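You operate a simulated robot arm through the tools that you are given. There is no shell and no other tool.

You are at the controls of a simulated robot arm. One attempt, no reset.

Task
Pour 20 ml of clear liquid off the spun pink-band tube into the green-band beaker.
Fine: it stands in the spinner. Leave the pellet whole, stand the tube in the pocket of its colour and shut the lid again. Set down upright: what you pick out.
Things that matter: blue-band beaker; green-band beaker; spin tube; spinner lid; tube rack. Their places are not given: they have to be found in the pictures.

Only the result counts: the job must be done as asked and must still hold three seconds after the hand-in. Knocking over, shifting, dropping, spilling or breaking anything else fails it. Lids that push on must go on centred and level and be pressed home; caps that screw on are set level and turned clockwise until they are tight.

Robot
A 7-joint arm with a three-finger gripper, fixed in place. Base frame: the origin is on the floor under the middle of its stand, x ahead of it, y to its left, z up; the work surface is at about z = 850. Readings come in mm, rad, newtons and seconds.
It reaches about 1342 mm from its shoulder. Its first joint turns from -2.897 to 2.897 rad. Payload 2.69 kg.
The TCP is the grasp point between the finger pads, 30 mm short of the fingertips. In the tool frame z runs along the fingers and y along their closing line. The gripper opens to 128 mm; its body begins 117 mm behind the TCP.
Orientation is that of the tool frame in the base frame, as a unit quaternion [x, y, z, w]. With the fingers straight down and closing along the base's y, the tool's x points along the base's -x, its y along +y and its z along -z.

Tools
- The arm moves only by the tool servo_tool. Its argument "plan" is a list of rows, each an object (a shift or turn left out is 0, a gripper value left out holds the last) with "delta_rot": the turn, a rotation vector about the base's x, y, z in rad, a list of three; "travel": the shift along the base's x, y, z in mm, a list of three; "hand": the finger opening in mm, from 0 to 128. In form: [{"delta_rot": [ax, ay, az], "travel": [tx, ty, tz], "hand": hand}, ...]. A call has 1 to 20 rows; each row shifts and turns the commanded pose from where the row before left it. Each row takes 0.2 s and may step no farther than 50 mm and 0.15 rad from the row before; otherwise, or with a gripper value out of range, the whole call is refused. A pose out of reach is approached as far as the arm can. The call stops where the force on the tool passes 40 N (or 10 N more than at its start, if that is more) or the arm is blocked; 0.2 s more then pass. The fingers move at their own pace (about 127 mm/s each) and stop on an object; they squeeze with about 42 N. The grip force told is the motor's: it shows also when the fingers shut on nothing. Time passes only in rows, and 0.2 s behind the last, so rows that do not move let the fingers close. It gives the time, the measured TCP pose, the force on the tool (base axes), the opening and the grip force at its end, in the units of the frame above (readings bear some noise), with the torque about the TCP (base axes, N m) and any sound that the robot's microphone picked up.
- Cameras (640 x 400 px; columns grow to the right, rows downward): "scene" is fixed at [48.3, -504.6, 1643.1]; the picture's right is [0.76, -0.64, 0.00], its down [-0.30, -0.35, -0.89] and it looks along [0.57, 0.68, -0.46] (base axes); focal length 361 px, centre (320, 200). "wrist" rides on the gripper at [58, 54, -131] in the tool frame; the picture's right is [-0.68, 0.74, 0.00], its down [-0.62, -0.57, -0.55] and it looks along [-0.40, -0.37, 0.84] (tool axes); focal length 234 px, centre (320, 200).
- get_image(camera): a new picture of that camera. It takes no simulated time.
- raise_lower(by): moves the trunk up (or, below 0, down) by that many mm; the arm rides with it, the base frame stays. It gives what a move gives, with no picture.
- probe_pixels(camera, pixels): there is no depth. For up to 12 entries [column, row, z] of the newest picture of that camera ("zoom" is the newest enlarged one), the place [x, y] in the base frame at which the ray of that pixel passes the height z, good to about 3 mm, but the place of the scene camera against the robot may be out by one fixed shift of up to 12 mm in any direction. It takes no simulated time.
- close_up(camera, box): a new picture of the part [left, top, right, bottom] of that camera's present view, enlarged. It takes no simulated time.
- finish_job(): hands the job in; it is judged then, once.

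Open the gripper and draw the arm clear of the work before you hand the job in, unless the task says otherwise.

The tools are called after "Emit:" by a JSON object that holds its "api" and its "payload". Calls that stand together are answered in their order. servo_tool: Moves the arm, as the interface text tells. Its arguments: {"type":"object","properties":{"plan":{"type":"array","items":{"type":"object","properties":{"delta_rot":{"type":"array","items":{"type":"number"}},"travel":{"type":"array","items":{"type":"number"}},"hand":{"type":"number"}}}}},"required":["plan"]} The other tools are called the same way: raise_lower (by) moves the trunk up or down; get_image (camera) takes a picture; probe_pixels (camera, pixels) gives the place at which the rays of pixels pass given heights; close_up (camera, box) takes an enlarged picture of a part of a camera's view; finish_job () hands the job in.

At the start:

```text
clock: 0.0
tool_pos: [587.5, 438.6, 1384.3]
orientation: [0.0, 1.0, 0.0, 0.0]
wrist_force: [-0.1, -0.3, 0.5]
ft_torque: [0.01, -0.02, -0.04]
gripper_width: 128.1
gripper_force: 0.0
trunk travel left (down, up): [-200.0, 150.0]
```

scene: 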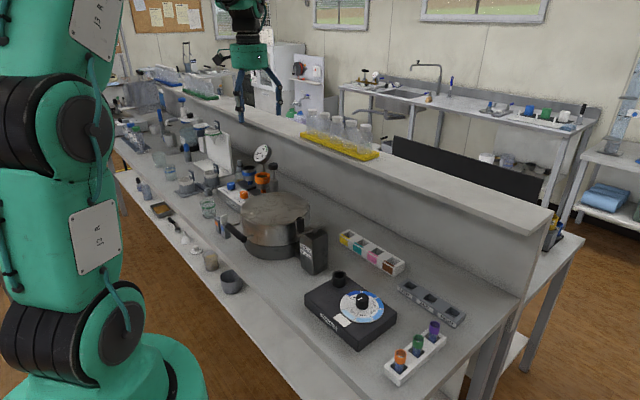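
wrist: 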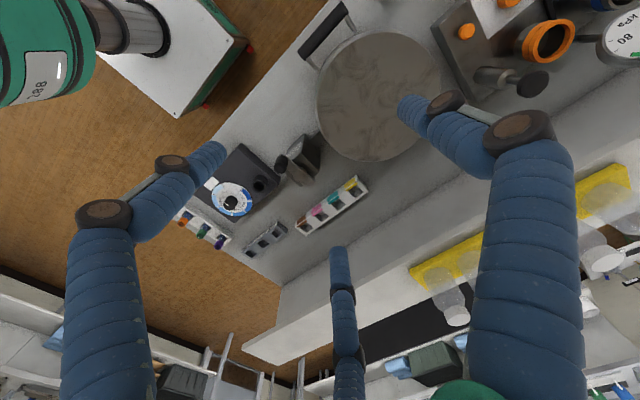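

I start by enlarging parts of the scene view to identify the spinner, the rack, and the beakers.

Emit:
{"api": "close_up", "payload": {"camera": "scene", "box": [100, 170, 260, 300]}}

Emit:
{"api": "close_up", "payload": {"camera": "scene", "box": [280, 220, 480, 390]}}

Emit:
{"api": "close_up", "payload": {"camera": "scene", "box": [100, 80, 300, 240]}}

Emit:
{"api": "close_up", "payload": {"camera": "wrist", "box": [160, 120, 400, 270]}}

```text
3.08 times, centred on (180, 235) of scene
```

zoom: 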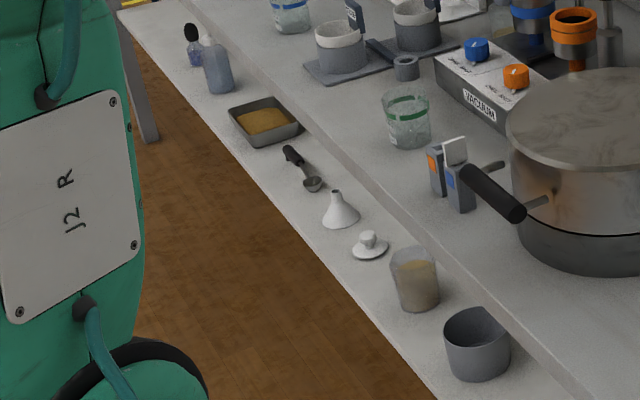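

```text
2.35 times, centred on (380, 305) of scene
```

zoom: 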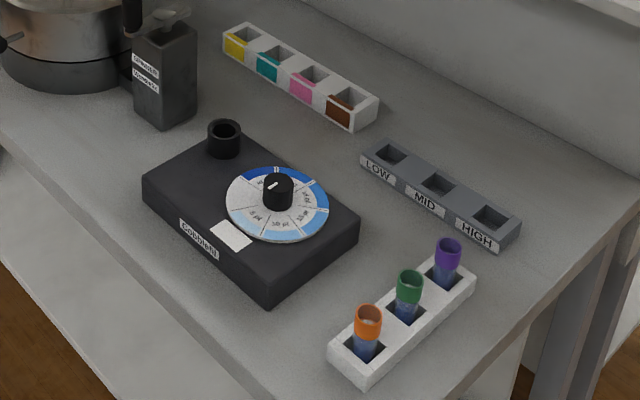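

```text
2.50 times, centred on (200, 160) of scene
```

zoom: 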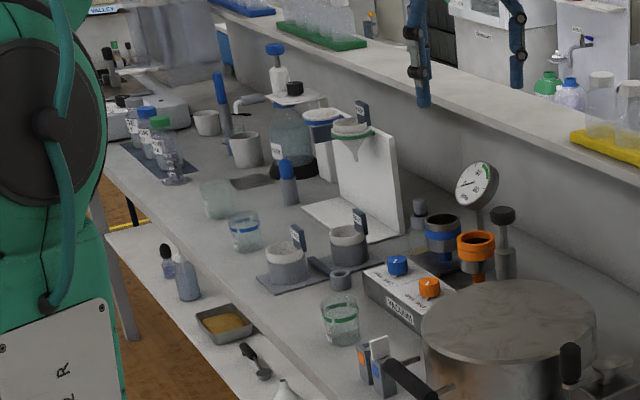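

```text
2.67 times, centred on (280, 195) of wrist
```

zoom: 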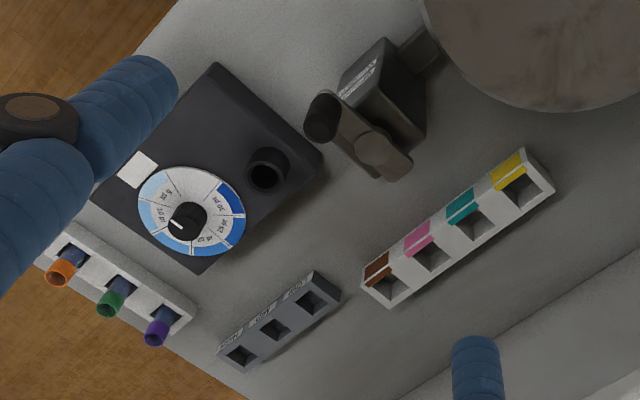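

The round drum at scene (275,215) may be the spinner; I enlarge it and the rest of the bench.

Emit:
{"api": "close_up", "payload": {"camera": "scene", "box": [215, 175, 335, 285]}}

Emit:
{"api": "close_up", "payload": {"camera": "wrist", "box": [270, 0, 450, 170]}}

Emit:
{"api": "close_up", "payload": {"camera": "scene", "box": [110, 60, 210, 150]}}

Emit:
{"api": "close_up", "payload": {"camera": "scene", "box": [150, 120, 280, 225]}}

Emit:
{"api": "close_up", "payload": {"camera": "scene", "box": [330, 60, 630, 250]}}

```text
3.64 times, centred on (275, 230) of scene
```

zoom: 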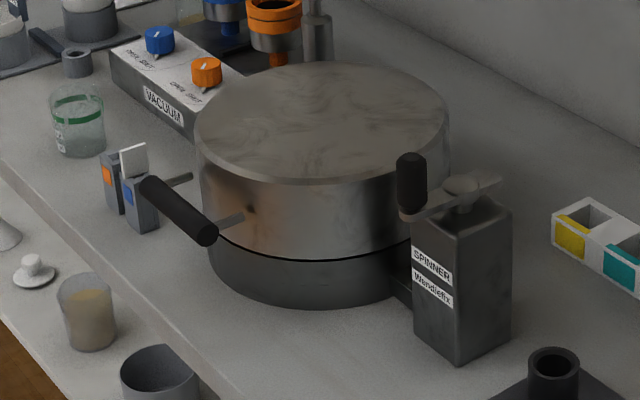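

```text
2.35 times, centred on (360, 85) of wrist
```

zoom: 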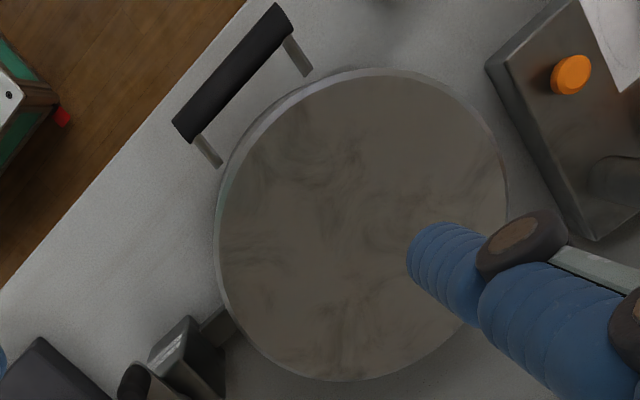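

```text
4.44 times, centred on (160, 105) of scene
```

zoom: 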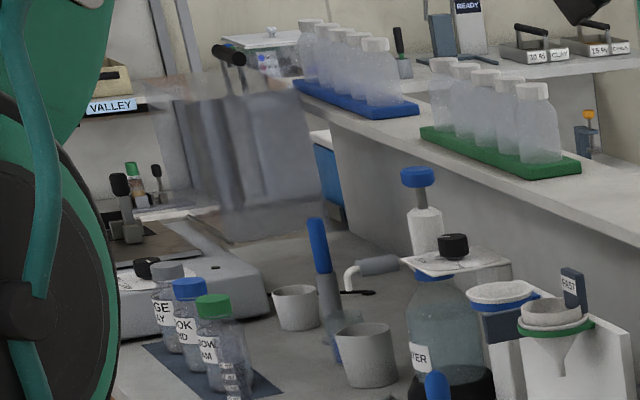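

```text
3.81 times, centred on (215, 172) of scene
```

zoom: 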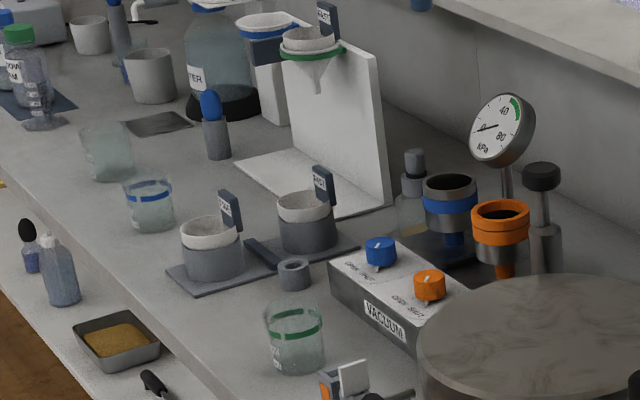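

```text
2.11 times, centred on (480, 155) of scene
```

zoom: 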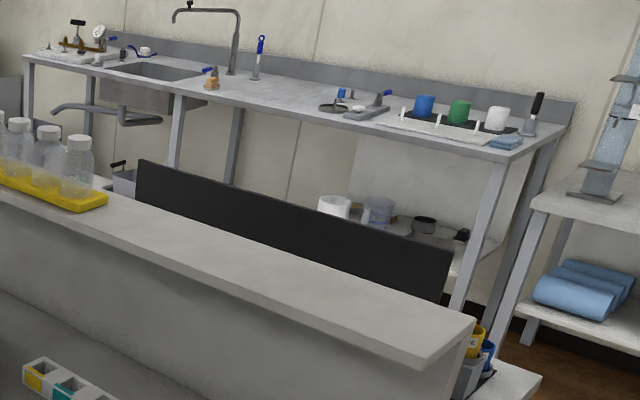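

The drum labelled "SPINNER" at scene (275,215) has a big lid with a bar handle at wrist (325,30), and the coloured rack sits at wrist (330,205). I probe key points with the wrist camera.

Emit:
{"api": "get_image", "payload": {"camera": "wrist"}}

Emit:
{"api": "probe_pixels", "payload": {"camera": "wrist", "pixels": [[378, 97, 850], [378, 97, 1000], [320, 40, 950], [300, 50, 950], [345, 10, 950], [318, 212, 880], [349, 185, 880], [303, 225, 880], [333, 202, 880], [280, 163, 950], [440, 97, 1000], [316, 97, 1000]]}}

Emit:
{"api": "get_image", "payload": {"camera": "scene"}}

Emit:
{"api": "probe_pixels", "payload": {"camera": "scene", "pixels": [[208, 216, 850], [208, 201, 930], [170, 177, 850], [275, 200, 1000], [234, 232, 950], [275, 250, 850], [372, 260, 850], [366, 248, 880], [315, 272, 850], [302, 222, 970], [193, 163, 850], [300, 130, 1100]]}}

```text
taken
```

wrist: 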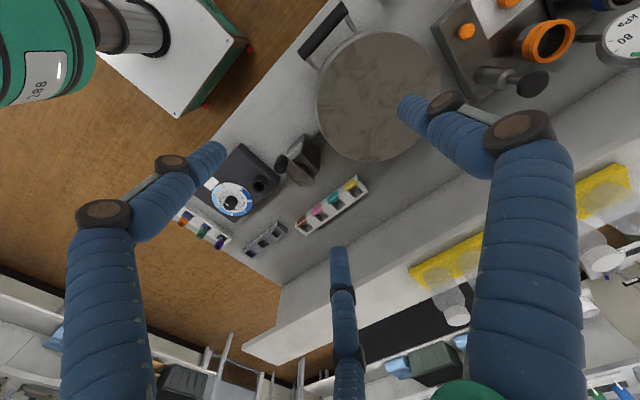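

```text
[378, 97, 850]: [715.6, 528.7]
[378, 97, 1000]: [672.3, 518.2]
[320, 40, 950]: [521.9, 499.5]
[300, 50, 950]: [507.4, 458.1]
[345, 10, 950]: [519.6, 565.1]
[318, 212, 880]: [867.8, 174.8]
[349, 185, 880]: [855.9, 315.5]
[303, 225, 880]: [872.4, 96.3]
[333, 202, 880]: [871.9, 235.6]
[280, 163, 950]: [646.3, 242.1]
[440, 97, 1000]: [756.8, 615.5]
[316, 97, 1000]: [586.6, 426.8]
```

```text
taken
```

scene: 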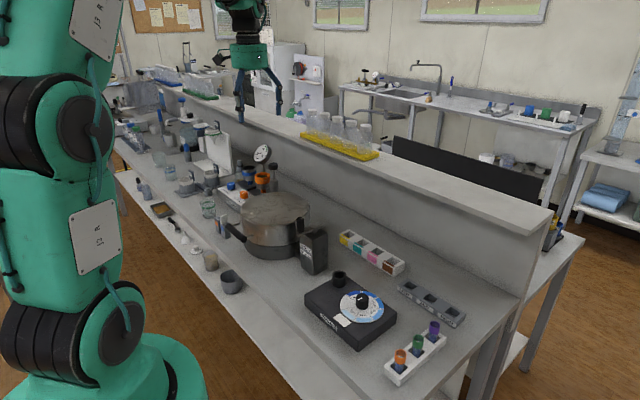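

```text
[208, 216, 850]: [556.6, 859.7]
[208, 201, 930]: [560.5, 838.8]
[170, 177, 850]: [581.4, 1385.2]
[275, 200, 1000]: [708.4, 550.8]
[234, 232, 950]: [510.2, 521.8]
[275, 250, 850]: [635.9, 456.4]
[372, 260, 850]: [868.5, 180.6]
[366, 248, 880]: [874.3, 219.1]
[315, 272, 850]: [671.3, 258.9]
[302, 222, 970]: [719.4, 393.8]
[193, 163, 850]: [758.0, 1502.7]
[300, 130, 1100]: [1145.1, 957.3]
```

Spinner sits near (690,515) with its handle on the robot side at x≈515. I probe the lid centre in both cameras at several heights to find its height.

Emit:
{"api": "probe_pixels", "payload": {"camera": "scene", "pixels": [[275.5, 208.6, 950], [275.5, 208.6, 1000], [275.5, 208.6, 1050], [265, 240, 850], [248, 195, 1000], [310, 218, 1000]]}}

Emit:
{"api": "probe_pixels", "payload": {"camera": "wrist", "pixels": [[378, 97, 950], [378, 97, 1050], [317, 100, 1000], [439, 95, 1000], [378, 33, 1000], [378, 160, 1000]]}}

```text
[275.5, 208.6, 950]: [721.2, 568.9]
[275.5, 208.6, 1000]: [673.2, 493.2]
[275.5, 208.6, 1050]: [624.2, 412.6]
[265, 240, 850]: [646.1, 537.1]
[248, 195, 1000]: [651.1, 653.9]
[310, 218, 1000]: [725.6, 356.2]
```

```text
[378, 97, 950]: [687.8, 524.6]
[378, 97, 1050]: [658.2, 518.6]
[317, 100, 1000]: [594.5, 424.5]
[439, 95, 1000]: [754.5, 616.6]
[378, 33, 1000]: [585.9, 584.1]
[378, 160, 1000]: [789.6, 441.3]
```

The lid top is near z≈990 with its centre near (677,519), radius ≈125. I move nearer and above to look at the handle, hinge and lever.

Emit:
{"api": "servo_tool", "payload": {"plan": [{"travel": [0, 40, -20]}, {"travel": [0, 40, -20]}, {"travel": [0, 40, -20]}, {"travel": [0, 30, -20]}, {"travel": [0, 0, 0]}]}}

Emit:
{"api": "get_image", "payload": {"camera": "wrist"}}

```text
clock: 1.2
tool_pos: [586.5, 591.2, 1304.9]
orientation: [0.0, 1.0, -0.001, 0.0]
wrist_force: [0.3, 0.8, -0.3]
ft_torque: [-0.06, 0.01, -0.01]
gripper_width: 128.1
gripper_force: 0.1
trunk travel left (down, up): [-200.0, 150.0]
```

```text
taken
```

wrist: 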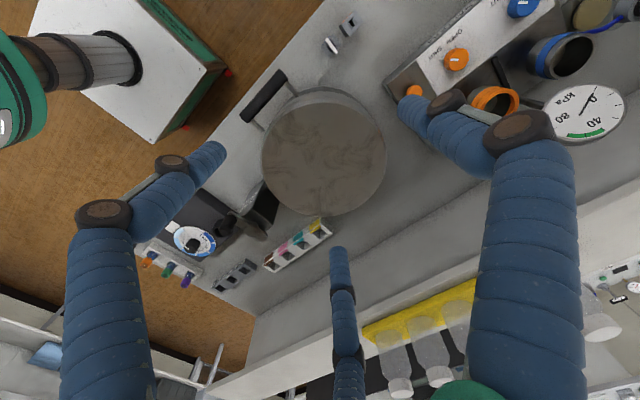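

The drum is at wrist (323,150). I enlarge it for details on the handle and any hinge.

Emit:
{"api": "close_up", "payload": {"camera": "wrist", "box": [200, 60, 400, 260]}}

Emit:
{"api": "close_up", "payload": {"camera": "wrist", "box": [195, 180, 295, 250]}}

Emit:
{"api": "probe_pixels", "payload": {"camera": "wrist", "pixels": [[323, 160, 990], [262, 160, 990], [386, 160, 990], [323, 105, 990], [323, 215, 990], [247, 117, 950], [280, 75, 950]]}}

```text
2.00 times, centred on (300, 160) of wrist
```

zoom: 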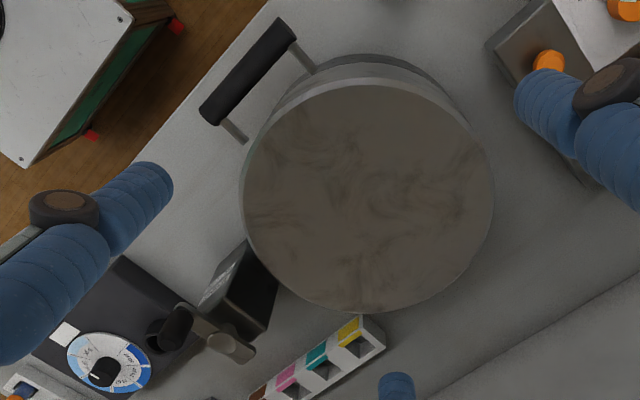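

```text
5.71 times, centred on (245, 215) of wrist
```

zoom: 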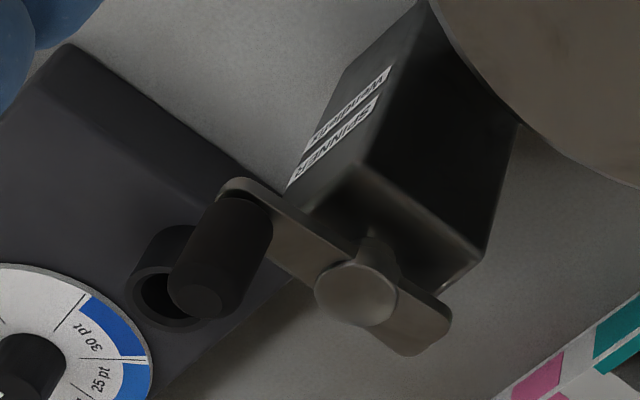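

```text
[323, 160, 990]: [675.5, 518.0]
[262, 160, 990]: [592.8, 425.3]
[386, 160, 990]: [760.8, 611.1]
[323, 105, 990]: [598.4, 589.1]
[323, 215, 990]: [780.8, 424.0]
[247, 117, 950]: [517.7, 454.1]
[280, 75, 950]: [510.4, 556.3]
```

The box carries a crank; the lid is the shiny upper drum with a bar handle at x≈512, y 454–556. I check where the back partition stands before moving the camera behind the lid.

Emit:
{"api": "probe_pixels", "payload": {"camera": "scene", "pixels": [[500, 292, 850], [400, 232, 850], [540, 208, 1100], [540, 225, 1100], [440, 185, 1100], [340, 140, 1150]]}}

Emit:
{"api": "probe_pixels", "payload": {"camera": "wrist", "pixels": [[260, 312, 850], [430, 230, 850], [270, 335, 1100], [430, 262, 1100], [560, 190, 1100], [450, 300, 1100]]}}

Emit:
{"api": "close_up", "payload": {"camera": "scene", "box": [380, 180, 580, 340]}}

```text
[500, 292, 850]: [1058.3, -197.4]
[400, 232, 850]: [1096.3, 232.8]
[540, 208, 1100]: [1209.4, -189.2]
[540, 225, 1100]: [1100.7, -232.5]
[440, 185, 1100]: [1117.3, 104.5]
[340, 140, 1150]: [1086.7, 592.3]
```

```text
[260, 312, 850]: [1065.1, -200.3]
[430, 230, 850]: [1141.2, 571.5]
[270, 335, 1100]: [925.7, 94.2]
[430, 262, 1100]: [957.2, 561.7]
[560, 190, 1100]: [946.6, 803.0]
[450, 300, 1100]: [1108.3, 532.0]
```

```text
2.50 times, centred on (480, 260) of scene
```

zoom: 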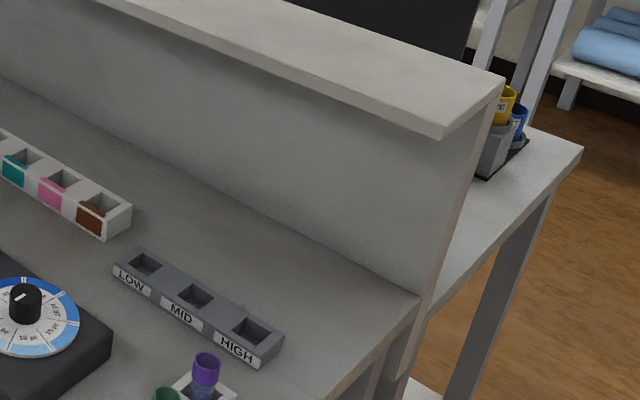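

The partition stands near x≈1060. I turn the tool −90° about z and move toward (840,600,1230) so the wrist camera sees the lid's far side.

Emit:
{"api": "servo_tool", "payload": {"plan": [{"delta_rot": [0, 0, -0.1428], "travel": [22, 1, -5]}, {"delta_rot": [0, 0, -0.1428], "travel": [22, 1, -5]}, {"delta_rot": [0, 0, -0.1428], "travel": [22, 1, -5]}, {"delta_rot": [0, 0, -0.1428], "travel": [22, 1, -5]}, {"delta_rot": [0, 0, -0.1428], "travel": [22, 1, -5]}, {"delta_rot": [0, 0, -0.1428], "travel": [22, 1, -5]}, {"delta_rot": [0, 0, -0.1428], "travel": [22, 1, -5]}, {"delta_rot": [0, 0, -0.1428], "travel": [22, 1, -5]}, {"delta_rot": [0, 0, -0.1428], "travel": [22, 1, -5]}, {"delta_rot": [0, 0, -0.1428], "travel": [22, 1, -5]}, {"delta_rot": [0, 0, -0.1428], "travel": [22, 1, -5]}, {}]}}

Emit:
{"api": "get_image", "payload": {"camera": "wrist"}}

Emit:
{"api": "get_image", "payload": {"camera": "scene"}}

```text
clock: 3.8
tool_pos: [830.2, 601.3, 1250.5]
orientation: [0.707, 0.707, 0.0, 0.0]
wrist_force: [-0.1, -0.4, -0.2]
ft_torque: [-0.02, 0.05, 0.01]
gripper_width: 127.9
gripper_force: 0.1
trunk travel left (down, up): [-200.0, 150.0]
```

```text
taken
```

wrist: 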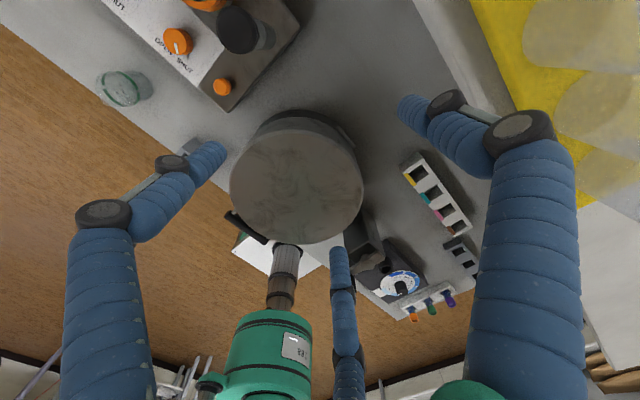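

```text
taken
```

scene: 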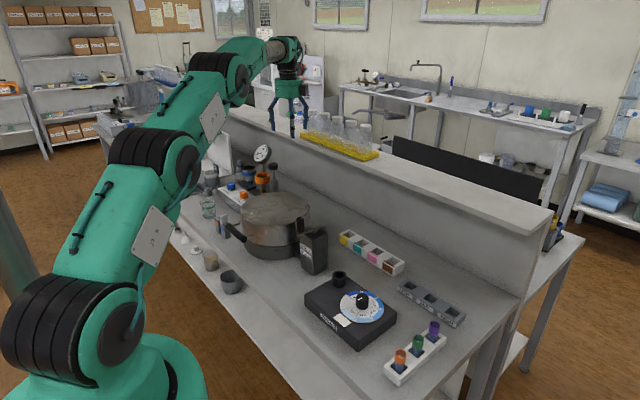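

The lid is now seen from behind at wrist (295,180). I enlarge its back side around (300,120)–(355,160).

Emit:
{"api": "close_up", "payload": {"camera": "wrist", "box": [220, 90, 380, 250]}}

Emit:
{"api": "close_up", "payload": {"camera": "wrist", "box": [90, 0, 310, 140]}}

```text
2.50 times, centred on (300, 170) of wrist
```

zoom: 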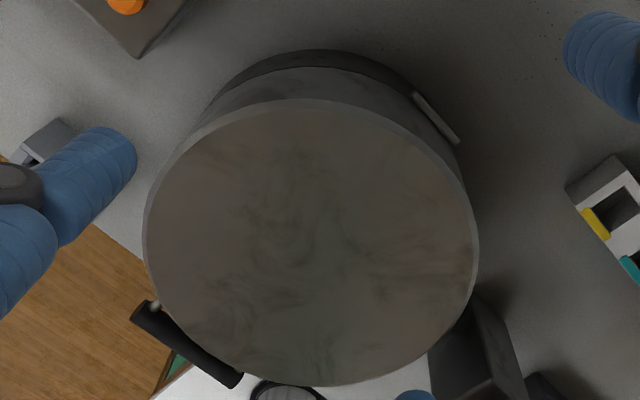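

```text
2.86 times, centred on (200, 70) of wrist
```

zoom: 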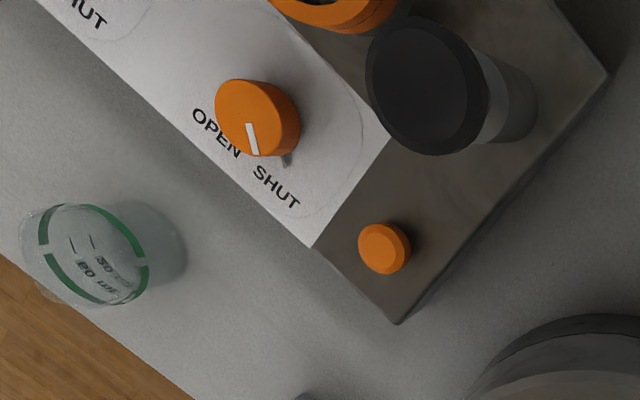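

A thin hinge rod shows at the lid's back (wrist ≈(346,137)), so the lid swings up about a y-directed axis when the handle is lifted. I probe hinge and handle ends at several heights to triangulate.

Emit:
{"api": "probe_pixels", "payload": {"camera": "wrist", "pixels": [[226.8, 214.8, 900], [226.8, 214.8, 950], [267.2, 241.2, 900], [267.2, 241.2, 950], [338, 128, 900], [338, 128, 930], [354, 146, 900], [354, 146, 930], [120, 88, 930], [120, 88, 850], [137, 85, 850]]}}

Emit:
{"api": "probe_pixels", "payload": {"camera": "scene", "pixels": [[227.5, 225.0, 920], [227.5, 225.0, 950], [243.5, 241, 920], [243.5, 241, 950]]}}

Emit:
{"api": "close_up", "payload": {"camera": "scene", "box": [190, 185, 330, 285]}}

```text
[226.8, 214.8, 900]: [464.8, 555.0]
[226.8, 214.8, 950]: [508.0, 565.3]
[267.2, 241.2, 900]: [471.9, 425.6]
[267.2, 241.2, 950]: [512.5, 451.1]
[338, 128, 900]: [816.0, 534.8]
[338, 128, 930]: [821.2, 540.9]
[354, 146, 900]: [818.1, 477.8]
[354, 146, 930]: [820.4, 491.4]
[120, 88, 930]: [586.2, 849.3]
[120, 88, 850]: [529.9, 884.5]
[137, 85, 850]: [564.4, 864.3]
```

```text
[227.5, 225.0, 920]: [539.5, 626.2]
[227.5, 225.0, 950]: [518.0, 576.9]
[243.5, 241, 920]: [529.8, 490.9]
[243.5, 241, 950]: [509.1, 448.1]
```

```text
4.00 times, centred on (260, 235) of scene
```

zoom: 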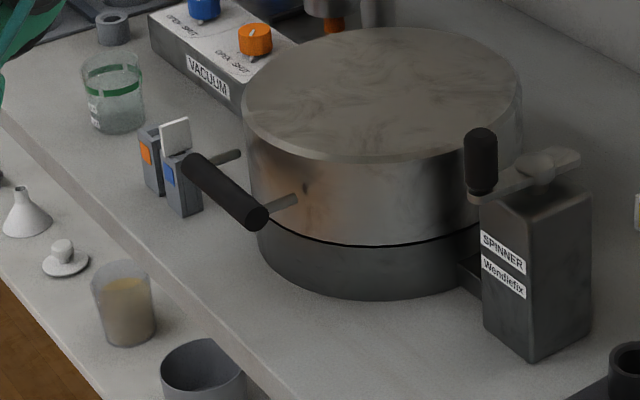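

Handle bar centre triangulates to about (513,508,948), running along y; hinge near x≈818. With closing along base x (current orientation), the single finger can go between bar and lid. I move above the handle and look.

Emit:
{"api": "servo_tool", "payload": {"plan": [{"travel": [-40, -11.6, -15]}, {"travel": [-40, -11.6, -15]}, {"travel": [-40, -11.6, -15]}, {"travel": [-40, -11.6, -15]}, {"travel": [-40, -11.6, -15]}, {"travel": [-40, -11.6, -15]}, {"travel": [-40, -11.6, -15]}, {"travel": [-37, -11.6, -15]}, {}]}}

Emit:
{"api": "get_image", "payload": {"camera": "wrist"}}

Emit:
{"api": "get_image", "payload": {"camera": "scene"}}

Emit:
{"api": "probe_pixels", "payload": {"camera": "scene", "pixels": [[225, 238, 850], [219.5, 233.7, 850], [225, 215, 920]]}}

```text
clock: 5.8
tool_pos: [511.4, 506.9, 1128.0]
orientation: [0.706, 0.708, 0.0, 0.0]
wrist_force: [-0.7, -0.6, 0.5]
ft_torque: [-0.02, -0.08, -0.01]
gripper_width: 128.4
gripper_force: 0.2
trunk travel left (down, up): [-200.0, 150.0]
```

```text
taken
```

wrist: 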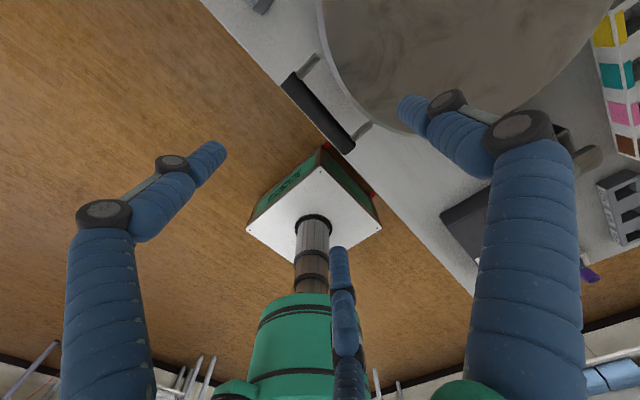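

```text
taken
```

scene: 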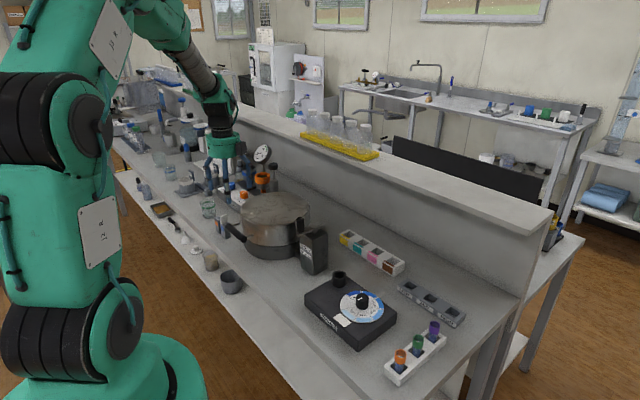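

```text
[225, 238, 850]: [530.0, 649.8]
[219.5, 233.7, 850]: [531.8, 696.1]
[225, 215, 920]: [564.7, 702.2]
```

The handle bar is visible at wrist (290,78)–(347,148). I probe its ends and the lid edge near it.

Emit:
{"api": "probe_pixels", "payload": {"camera": "wrist", "pixels": [[287, 82, 940], [287, 82, 955], [349, 147, 940], [349, 147, 955], [318, 113, 948], [308, 64, 940], [360, 130, 940], [350, 100, 990], [322, 117, 948], [314, 109, 948]]}}

Emit:
{"api": "close_up", "payload": {"camera": "wrist", "box": [260, 40, 400, 170]}}

```text
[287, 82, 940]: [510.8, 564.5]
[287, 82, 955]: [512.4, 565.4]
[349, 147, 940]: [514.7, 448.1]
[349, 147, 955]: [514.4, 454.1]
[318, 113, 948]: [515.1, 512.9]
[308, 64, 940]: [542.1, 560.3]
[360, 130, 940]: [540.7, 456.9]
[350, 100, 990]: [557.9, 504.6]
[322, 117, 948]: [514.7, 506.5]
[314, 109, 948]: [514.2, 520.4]
```

```text
3.08 times, centred on (330, 105) of wrist
```

zoom: 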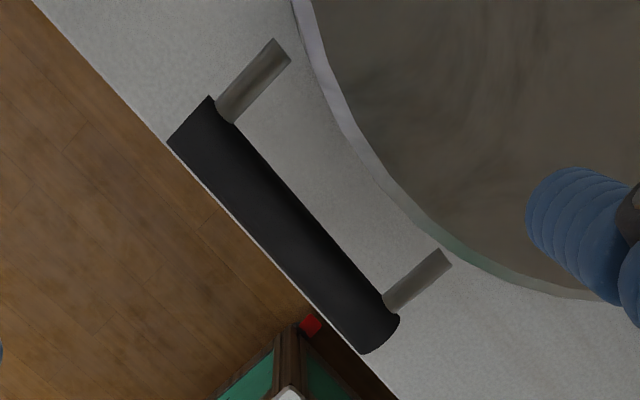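

Bar centre is about (514.5,508,948), ~24 mm thick, posts at y≈462 and 552. I'll grip it with the tool pitched 30° below horizontal (single finger above, two below), so the tool can swing along with the lid. First I rotate −60° about y while backing off.

Emit:
{"api": "servo_tool", "payload": {"plan": [{"delta_rot": [0, -0.1496, 0], "travel": [-16, 0.2, -15]}, {"delta_rot": [0, -0.1496, 0], "travel": [-16, 0.2, -15]}, {"delta_rot": [0, -0.1496, 0], "travel": [-16, 0.2, -15]}, {"delta_rot": [0, -0.1496, 0], "travel": [-16, 0.2, -15]}, {"delta_rot": [0, -0.1496, 0], "travel": [-16, 0.2, -15]}, {"delta_rot": [0, -0.1496, 0], "travel": [-16, 0, -15]}, {"delta_rot": [0, -0.1496, 0], "travel": [-12, 0, -15]}, {"hand": 70}, {}]}}

Emit:
{"api": "get_image", "payload": {"camera": "wrist"}}

Emit:
{"api": "get_image", "payload": {"camera": "scene"}}

```text
clock: 7.8
tool_pos: [465.3, 507.4, 1083.2]
orientation: [0.678, 0.687, 0.184, 0.187]
wrist_force: [0.4, 1.0, -0.6]
ft_torque: [-0.08, -0.02, -0.04]
gripper_width: 70.1
gripper_force: 0.0
out of reach, approached as far as the arm can: row 4, 5, 6, 7
trunk travel left (down, up): [-200.0, 150.0]
```

```text
taken
```

wrist: 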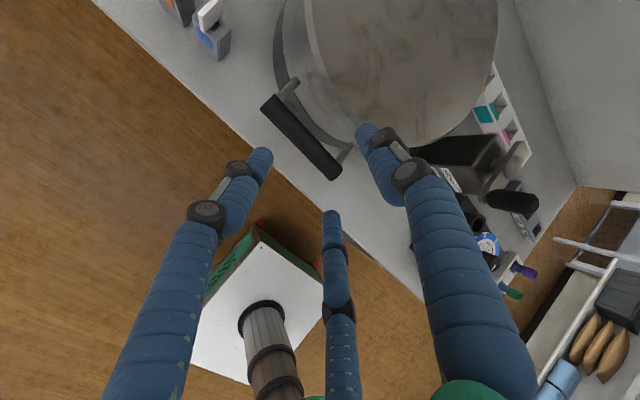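

```text
taken
```

scene: 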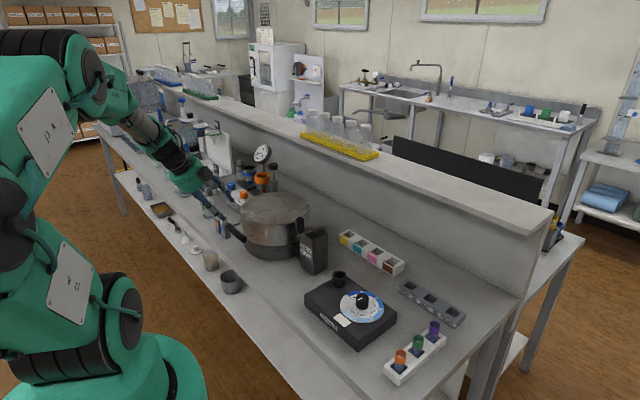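

The tilt is limited to ~30° here (out of reach beyond). Comparing fingertip pixels, the three fingers close radially (at +y and ±30° below −y), so a straight-down grip with the single finger in the bar–lid gap is better. I rotate back one step to see how the commanded pose behaves.

Emit:
{"api": "servo_tool", "payload": {"plan": [{"delta_rot": [0, 0.1496, 0], "travel": [12, 0, 15]}]}}

```text
clock: 8.2
tool_pos: [477.0, 505.6, 1098.1]
orientation: [0.69, 0.699, 0.134, 0.134]
wrist_force: [-1.2, -0.4, -1.1]
ft_torque: [0.01, -0.08, 0.03]
gripper_width: 70.2
gripper_force: 0.1
trunk travel left (down, up): [-200.0, 150.0]
```

The command was clamped to the achieved pose. I straighten the tool to vertical, fix the small yaw error, and set it above the bar with the opening at 46 mm.

Emit:
{"api": "servo_tool", "payload": {"plan": [{"delta_rot": [0, 0.1267, -0.013], "travel": [10, 1, -10]}, {"delta_rot": [0, 0.1267, 0], "travel": [10, 1, -10]}, {"delta_rot": [0, 0.1267, 0], "travel": [10, 0, -15], "hand": 46}, {}, {}]}}

Emit:
{"api": "get_image", "payload": {"camera": "wrist"}}

Emit:
{"api": "close_up", "payload": {"camera": "wrist", "box": [240, 40, 420, 220]}}

```text
clock: 9.4
tool_pos: [505.9, 507.8, 1063.6]
orientation: [0.707, 0.708, 0.0, 0.001]
wrist_force: [0.0, 0.2, -0.1]
ft_torque: [0.02, 0.0, -0.04]
gripper_width: 46.2
gripper_force: 0.1
trunk travel left (down, up): [-200.0, 150.0]
```

```text
taken
```

wrist: 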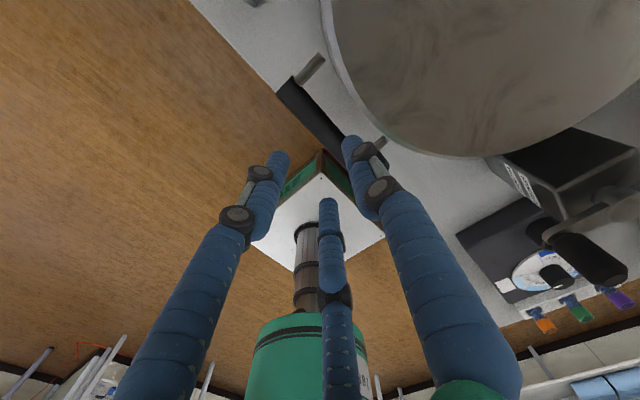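

```text
2.22 times, centred on (330, 130) of wrist
```

zoom: 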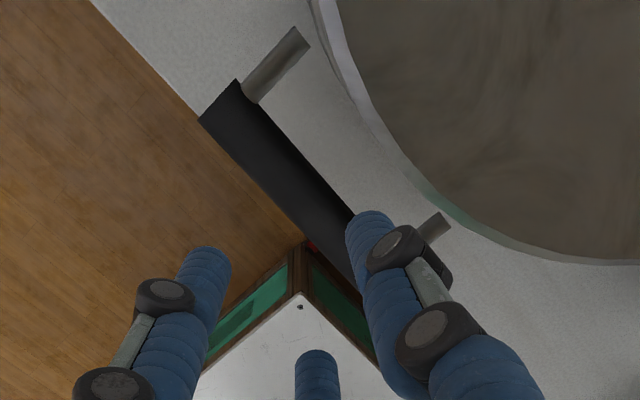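

The finger knuckles look a bit wider than the tips, so I check the gap between bar and lid accurately by probing rim and bar edges.

Emit:
{"api": "probe_pixels", "payload": {"camera": "zoom", "pixels": [[312, 0, 990], [345, 95, 990], [400, 170, 990], [440, 205, 990], [520, 243, 990], [600, 262, 990], [198, 120, 948], [236, 80, 948], [345, 210, 948], [280, 205, 948], [305, 38, 948], [262, 95, 948]]}}

```text
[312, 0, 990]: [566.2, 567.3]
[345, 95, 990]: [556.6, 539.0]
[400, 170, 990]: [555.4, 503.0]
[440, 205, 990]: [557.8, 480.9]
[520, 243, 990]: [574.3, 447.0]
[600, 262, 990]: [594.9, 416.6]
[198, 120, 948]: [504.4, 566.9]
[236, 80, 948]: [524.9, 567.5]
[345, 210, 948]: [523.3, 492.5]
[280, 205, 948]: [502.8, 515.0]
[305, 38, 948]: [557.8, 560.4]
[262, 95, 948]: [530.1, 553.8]
```

The gap is about 31 mm (bar edges x≈503.5–524, rim ≈555), so the finger fits. I descend straight down to z≈990 first, TCP x≈507.7.

Emit:
{"api": "servo_tool", "payload": {"plan": [{"travel": [1.8, 1, -25]}, {"travel": [0, 0, -25]}, {"travel": [0, 0, -20]}, {}]}}

Emit:
{"api": "close_up", "payload": {"camera": "wrist", "box": [240, 40, 420, 220]}}

Emit:
{"api": "close_up", "payload": {"camera": "scene", "box": [190, 170, 290, 260]}}

```text
clock: 10.4
tool_pos: [508.8, 510.0, 992.7]
orientation: [0.707, 0.707, -0.001, 0.0]
wrist_force: [-0.6, 0.0, -0.9]
ft_torque: [-0.02, 0.03, 0.03]
gripper_width: 45.8
gripper_force: 0.0
trunk travel left (down, up): [-200.0, 150.0]
```

```text
2.22 times, centred on (330, 130) of wrist
```

zoom: 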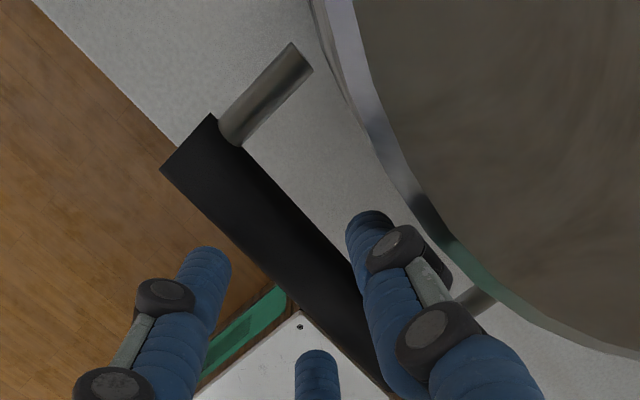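

```text
4.44 times, centred on (240, 215) of scene
```

zoom: 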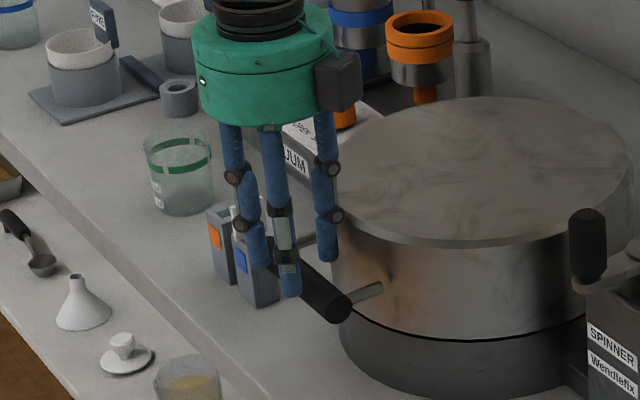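

The fingers straddle the bar as planned. I go down 30 mm more to z≈962.

Emit:
{"api": "servo_tool", "payload": {"plan": [{"travel": [-0.8, 0, -10]}, {"travel": [0, 0, -10]}, {"travel": [0, 0, -10]}, {}]}}

Emit:
{"api": "close_up", "payload": {"camera": "wrist", "box": [240, 40, 420, 220]}}

Emit:
{"api": "close_up", "payload": {"camera": "scene", "box": [200, 190, 280, 260]}}

```text
clock: 11.4
tool_pos: [507.7, 510.3, 963.8]
orientation: [0.707, 0.707, 0.0, 0.0]
wrist_force: [-2.3, -0.3, -1.6]
ft_torque: [-0.01, 0.0, 0.02]
gripper_width: 44.0
gripper_force: 0.1
trunk travel left (down, up): [-200.0, 150.0]
```

```text
2.22 times, centred on (330, 130) of wrist
```

zoom: 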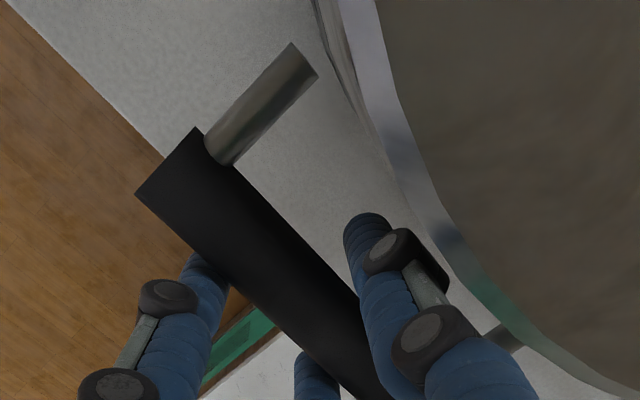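

```text
5.71 times, centred on (240, 225) of scene
```

zoom: 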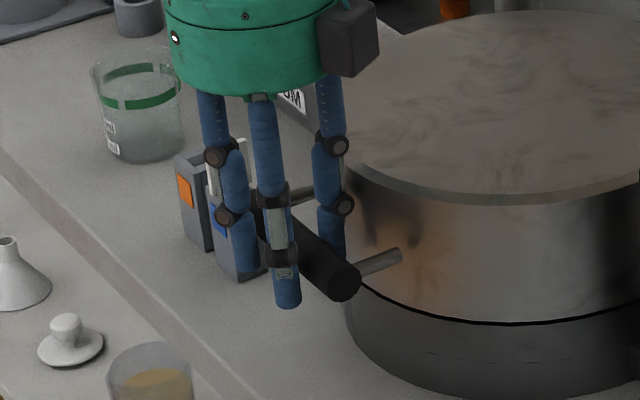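

The bar lies between the fingers with the tips about 16 mm below its axis. I close the grip.

Emit:
{"api": "servo_tool", "payload": {"plan": [{"hand": 25}, {}, {}, {}]}}

Emit:
{"api": "close_up", "payload": {"camera": "wrist", "box": [240, 40, 420, 220]}}

```text
clock: 12.4
tool_pos: [507.5, 510.6, 963.5]
orientation: [0.707, 0.707, -0.001, 0.001]
wrist_force: [0.9, 0.4, -1.2]
ft_torque: [0.01, 0.01, -0.03]
gripper_width: 35.0
gripper_force: 44.9
trunk travel left (down, up): [-200.0, 150.0]
```

```text
2.22 times, centred on (330, 130) of wrist
```

zoom: 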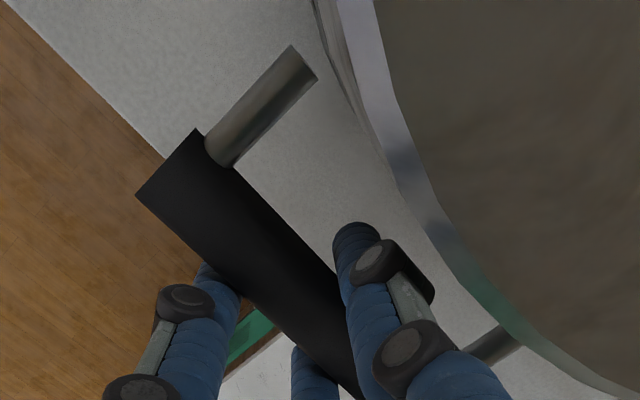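

Grip holds (35 mm, 45 N). I probe the lid seam in the scene view to estimate the hinge height before swinging.

Emit:
{"api": "probe_pixels", "payload": {"camera": "scene", "pixels": [[277.5, 246, 880], [277.5, 246, 890], [277.5, 246, 900], [277.5, 246, 910], [262.5, 226, 980], [262.5, 226, 990], [262.5, 226, 1000]]}}

Emit:
{"api": "close_up", "payload": {"camera": "scene", "box": [230, 185, 320, 265]}}

```text
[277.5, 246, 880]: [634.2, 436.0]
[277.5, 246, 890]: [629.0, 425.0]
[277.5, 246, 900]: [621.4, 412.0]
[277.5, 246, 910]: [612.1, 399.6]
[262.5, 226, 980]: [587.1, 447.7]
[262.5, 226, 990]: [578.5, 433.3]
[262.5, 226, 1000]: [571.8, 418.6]
```

```text
5.00 times, centred on (275, 225) of scene
```

zoom: 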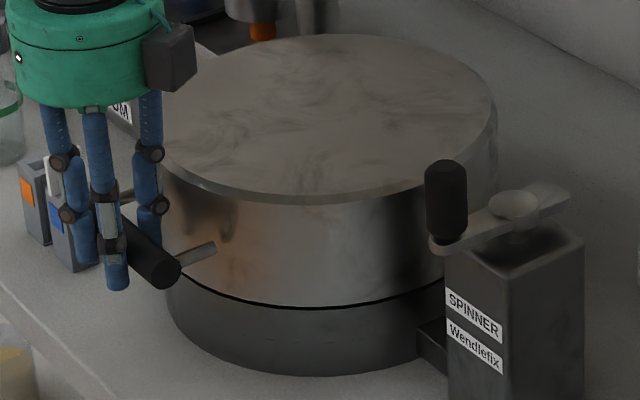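

Seam is near z≈906, so the bar swings on radius ≈307 about (818, 906). I lift the first 10° along that arc and watch the forces.

Emit:
{"api": "servo_tool", "payload": {"plan": [{"travel": [2.2, 0, 13.2]}, {"travel": [2.7, 0, 13.2]}, {"travel": [3.4, 0, 12.9]}, {"travel": [3.8, 0, 12.9]}, {}]}}

Emit:
{"api": "get_image", "payload": {"camera": "scene"}}

Emit:
{"api": "close_up", "payload": {"camera": "scene", "box": [200, 150, 340, 270]}}

```text
clock: 13.6
tool_pos: [518.9, 510.1, 1016.5]
orientation: [0.707, 0.707, 0.0, 0.001]
wrist_force: [-11.5, 1.0, 0.2]
ft_torque: [-0.22, 0.31, -0.04]
gripper_width: 35.2
gripper_force: 44.8
trunk travel left (down, up): [-200.0, 150.0]
```

```text
taken
```

scene: 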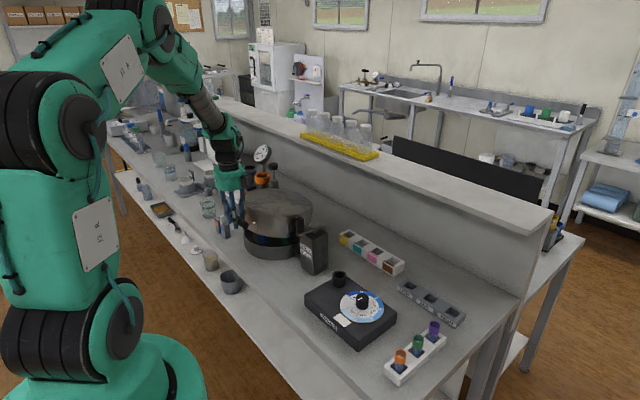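

```text
3.33 times, centred on (270, 210) of scene
```

zoom: 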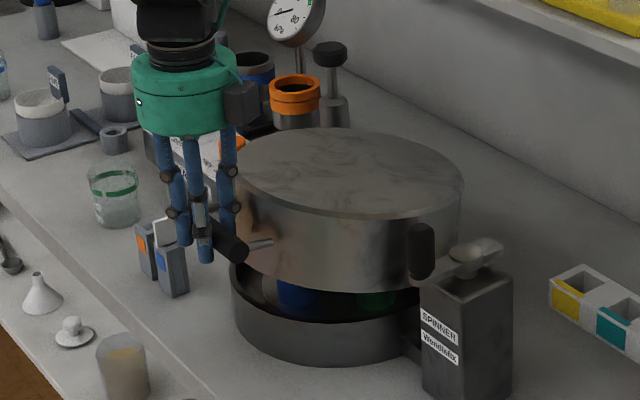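

The lid lifts and coloured tubes show inside at zoom (300,295) and (375,300). There is −11.5 N along x, so my path runs slightly too far forward; I correct by −2 mm and check.

Emit:
{"api": "servo_tool", "payload": {"plan": [{"travel": [-2, 0, 0]}, {}]}}

```text
clock: 14.2
tool_pos: [520.4, 510.4, 1017.2]
orientation: [0.707, 0.707, 0.0, 0.001]
wrist_force: [8.7, -2.9, -2.8]
ft_torque: [-0.08, -0.27, 0.01]
gripper_width: 34.9
gripper_force: 44.6
trunk travel left (down, up): [-200.0, 150.0]
```

Force flipped to +8.7 N, so the true arc lies within ~1 mm of the path. I continue the arc to about 30°.

Emit:
{"api": "servo_tool", "payload": {"plan": [{"travel": [5.2, 0, 12.6]}, {"travel": [5.4, 0, 12.6]}, {"travel": [5.6, 0, 12.2]}, {"travel": [5.8, 0, 12.0]}, {"travel": [6.6, 0, 11.7]}, {"travel": [6.8, 0, 11.5]}, {"travel": [7.6, 0, 11.1]}, {"travel": [7.9, 0, 10.8]}, {}]}}

Emit:
{"api": "close_up", "payload": {"camera": "scene", "box": [200, 130, 340, 270]}}

```text
clock: 16.2
tool_pos: [567.0, 510.3, 1113.7]
orientation: [0.707, 0.707, 0.001, 0.002]
wrist_force: [-28.5, 3.4, 18.5]
ft_torque: [-0.17, 0.49, -0.01]
gripper_width: 35.2
gripper_force: 45.1
trunk travel left (down, up): [-200.0, 150.0]
```

```text
2.86 times, centred on (270, 200) of scene
```

zoom: 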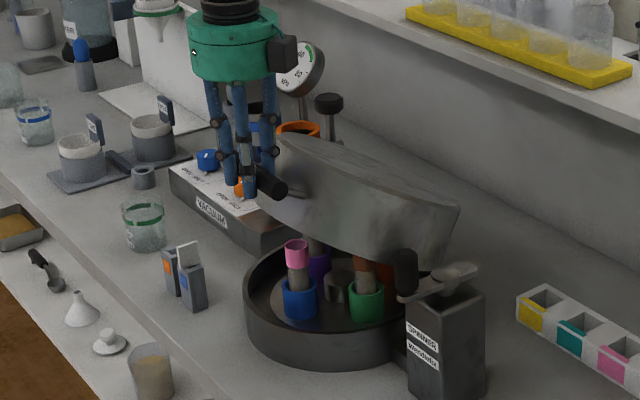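

The pink-band tube stands in the blue bucket at zoom (297,255). Force (−28,+18 N) points radially outward: the arc radius is larger (≈338, hinge near x≈848). I correct outward and continue to ~38°.

Emit:
{"api": "servo_tool", "payload": {"plan": [{"travel": [-1.3, 0, 3.6]}, {"travel": [9.7, 0, 12.3]}, {"travel": [9.7, 0, 12.3]}, {"travel": [10.1, 0, 10.8]}, {"travel": [10.1, 0, 10.7]}, {}]}}

```text
clock: 17.6
tool_pos: [609.6, 508.5, 1161.2]
orientation: [0.707, 0.707, 0.0, 0.002]
wrist_force: [3.8, 5.4, -8.0]
ft_torque: [-0.1, 0.12, -0.04]
gripper_width: 35.5
gripper_force: 45.1
trunk travel left (down, up): [-200.0, 150.0]
```

Forces are now small (≈8 N). I continue the arc to about 58°.

Emit:
{"api": "servo_tool", "payload": {"plan": [{"travel": [11, 0, 9.6]}, {"travel": [11, 0, 9.6]}, {"travel": [11.9, 0, 8.7]}, {"travel": [11.9, 0, 8.7]}, {"travel": [12.5, 0, 7.6]}, {"travel": [12.5, 0, 7.6]}, {"travel": [13.2, 0, 6.5]}, {"travel": [13.2, 0, 6.5]}, {}]}}

Emit:
{"api": "close_up", "payload": {"camera": "scene", "box": [200, 100, 360, 260]}}

Emit:
{"api": "get_image", "payload": {"camera": "wrist"}}

```text
clock: 19.6
tool_pos: [707.1, 510.5, 1221.7]
orientation: [0.707, 0.707, -0.002, 0.0]
wrist_force: [11.8, -5.6, -34.9]
ft_torque: [-0.21, 0.08, -0.01]
gripper_width: 35.7
gripper_force: 45.2
trunk travel left (down, up): [-200.0, 150.0]
```

```text
2.50 times, centred on (280, 180) of scene
```

zoom: 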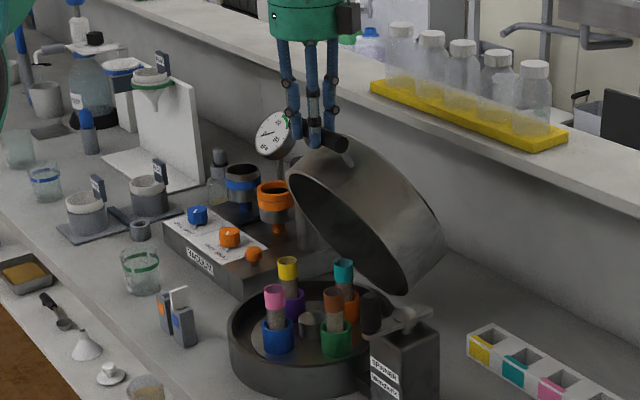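

```text
taken
```

wrist: 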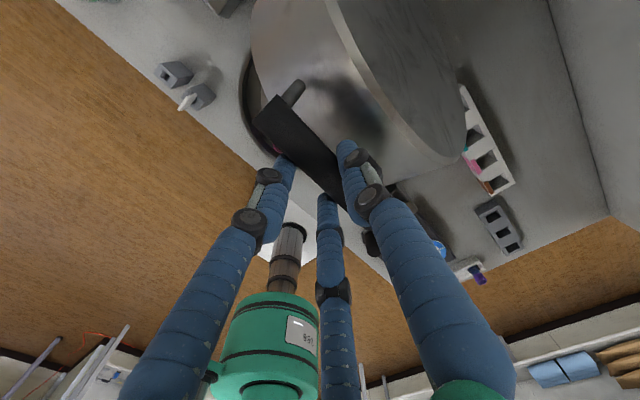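

Lid is ~60° open; pink, yellow, teal and brown tubes show in coloured buckets. The force now points inward (12,−35 N), so I use the refit arc (radius ≈319) and continue to ~81°.

Emit:
{"api": "servo_tool", "payload": {"plan": [{"travel": [1, 0, -2.5]}, {"travel": [14, 0, 4.3]}, {"travel": [14.7, 0, 4.4]}, {"travel": [13.5, 0, 3.4]}, {"travel": [13.5, 0, 3.4]}, {"travel": [13.7, 0, 2.2]}, {"travel": [13.7, 0, 2.2]}, {"travel": [13.9, 0, 1.0]}, {"travel": [13.9, 0, 1.0]}, {}]}}

Emit:
{"api": "close_up", "payload": {"camera": "scene", "box": [200, 80, 360, 260]}}

Emit:
{"api": "get_image", "payload": {"camera": "wrist"}}

```text
clock: 21.8
tool_pos: [818.2, 509.7, 1245.0]
orientation: [0.707, 0.707, 0.001, 0.002]
wrist_force: [1.1, -2.4, -2.6]
ft_torque: [-0.17, -0.01, -0.02]
gripper_width: 36.1
gripper_force: 45.1
trunk travel left (down, up): [-200.0, 150.0]
```

```text
2.22 times, centred on (280, 170) of scene
```

zoom: 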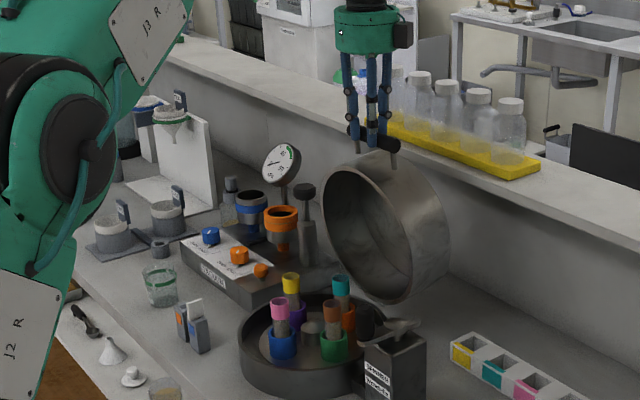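

```text
taken
```

wrist: 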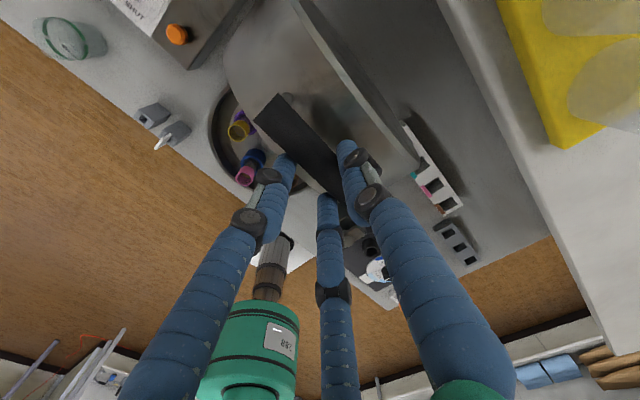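

Forces nearly zero at ~81°. I continue gently toward ~96°, watching for a hinge stop.

Emit:
{"api": "servo_tool", "payload": {"plan": [{"travel": [13.95, 0, -0.2]}, {"travel": [13.95, 0, -0.3]}, {"travel": [13.85, 0, -1.4]}, {"travel": [13.85, 0, -1.5]}, {}]}}

```text
clock: 22.5
tool_pos: [843.7, 509.9, 1245.0]
orientation: [0.707, 0.708, -0.004, -0.002]
wrist_force: [-16.0, -5.8, 6.7]
ft_torque: [0.06, 0.98, -0.22]
gripper_width: 35.7
gripper_force: 45.2
trunk travel left (down, up): [-200.0, 150.0]
stopped in row 3: the force on the tool passed its limit at 46 N (the readings are from after the stop); the commanded pose is now the measured one
```

The push stopped at x≈844 with 46 N – maybe the hinge stop, or a finger touching the lid. I look closely.

Emit:
{"api": "close_up", "payload": {"camera": "scene", "box": [250, 70, 350, 180]}}

Emit:
{"api": "close_up", "payload": {"camera": "wrist", "box": [200, 40, 460, 240]}}

```text
3.64 times, centred on (300, 125) of scene
```

zoom: 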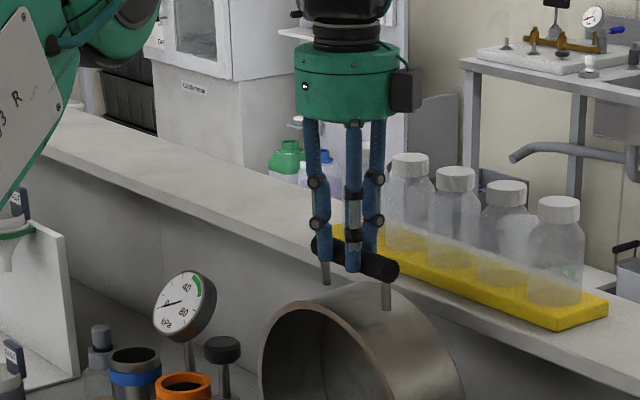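

```text
2.00 times, centred on (330, 140) of wrist
```

zoom: 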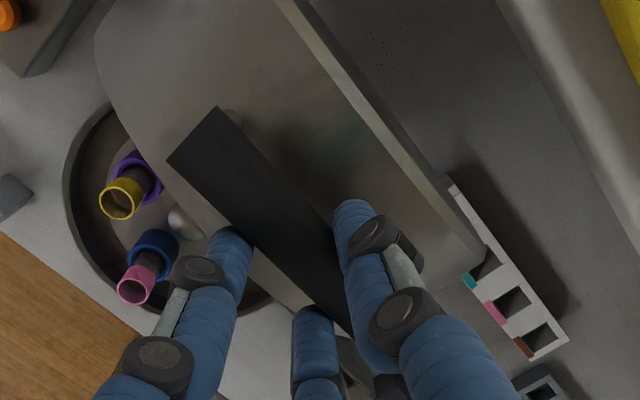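

It looks like the hinge stop near 87°, with the lid's mass past the hinge. I open the fingers slightly (still caging the bar) to test whether the lid stays open.

Emit:
{"api": "servo_tool", "payload": {"plan": [{"hand": 50}, {}, {}, {}, {}]}}

Emit:
{"api": "close_up", "payload": {"camera": "scene", "box": [250, 70, 350, 180]}}

Emit:
{"api": "close_up", "payload": {"camera": "wrist", "box": [200, 40, 460, 240]}}

```text
clock: 23.7
tool_pos: [846.2, 511.4, 1242.5]
orientation: [0.707, 0.708, -0.005, -0.002]
wrist_force: [-0.2, -0.3, 0.5]
ft_torque: [0.0, 0.01, -0.01]
gripper_width: 49.9
gripper_force: 0.1
trunk travel left (down, up): [-200.0, 150.0]
```

```text
3.64 times, centred on (300, 125) of scene
```

zoom: 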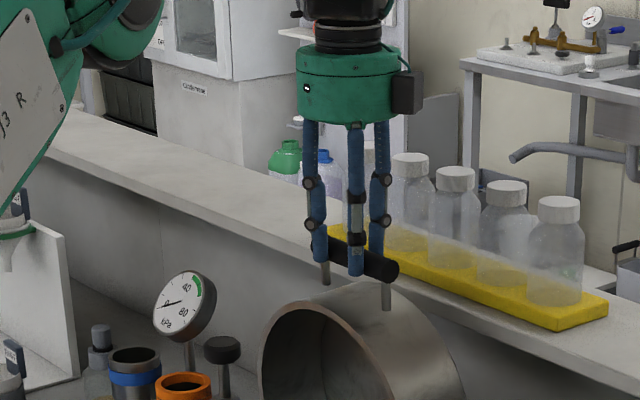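

```text
2.00 times, centred on (330, 140) of wrist
```

zoom: 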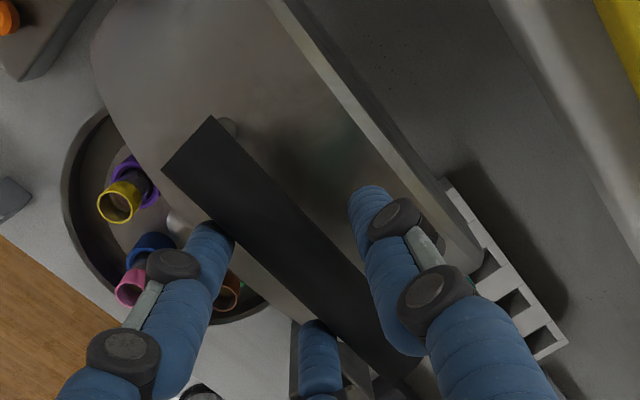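

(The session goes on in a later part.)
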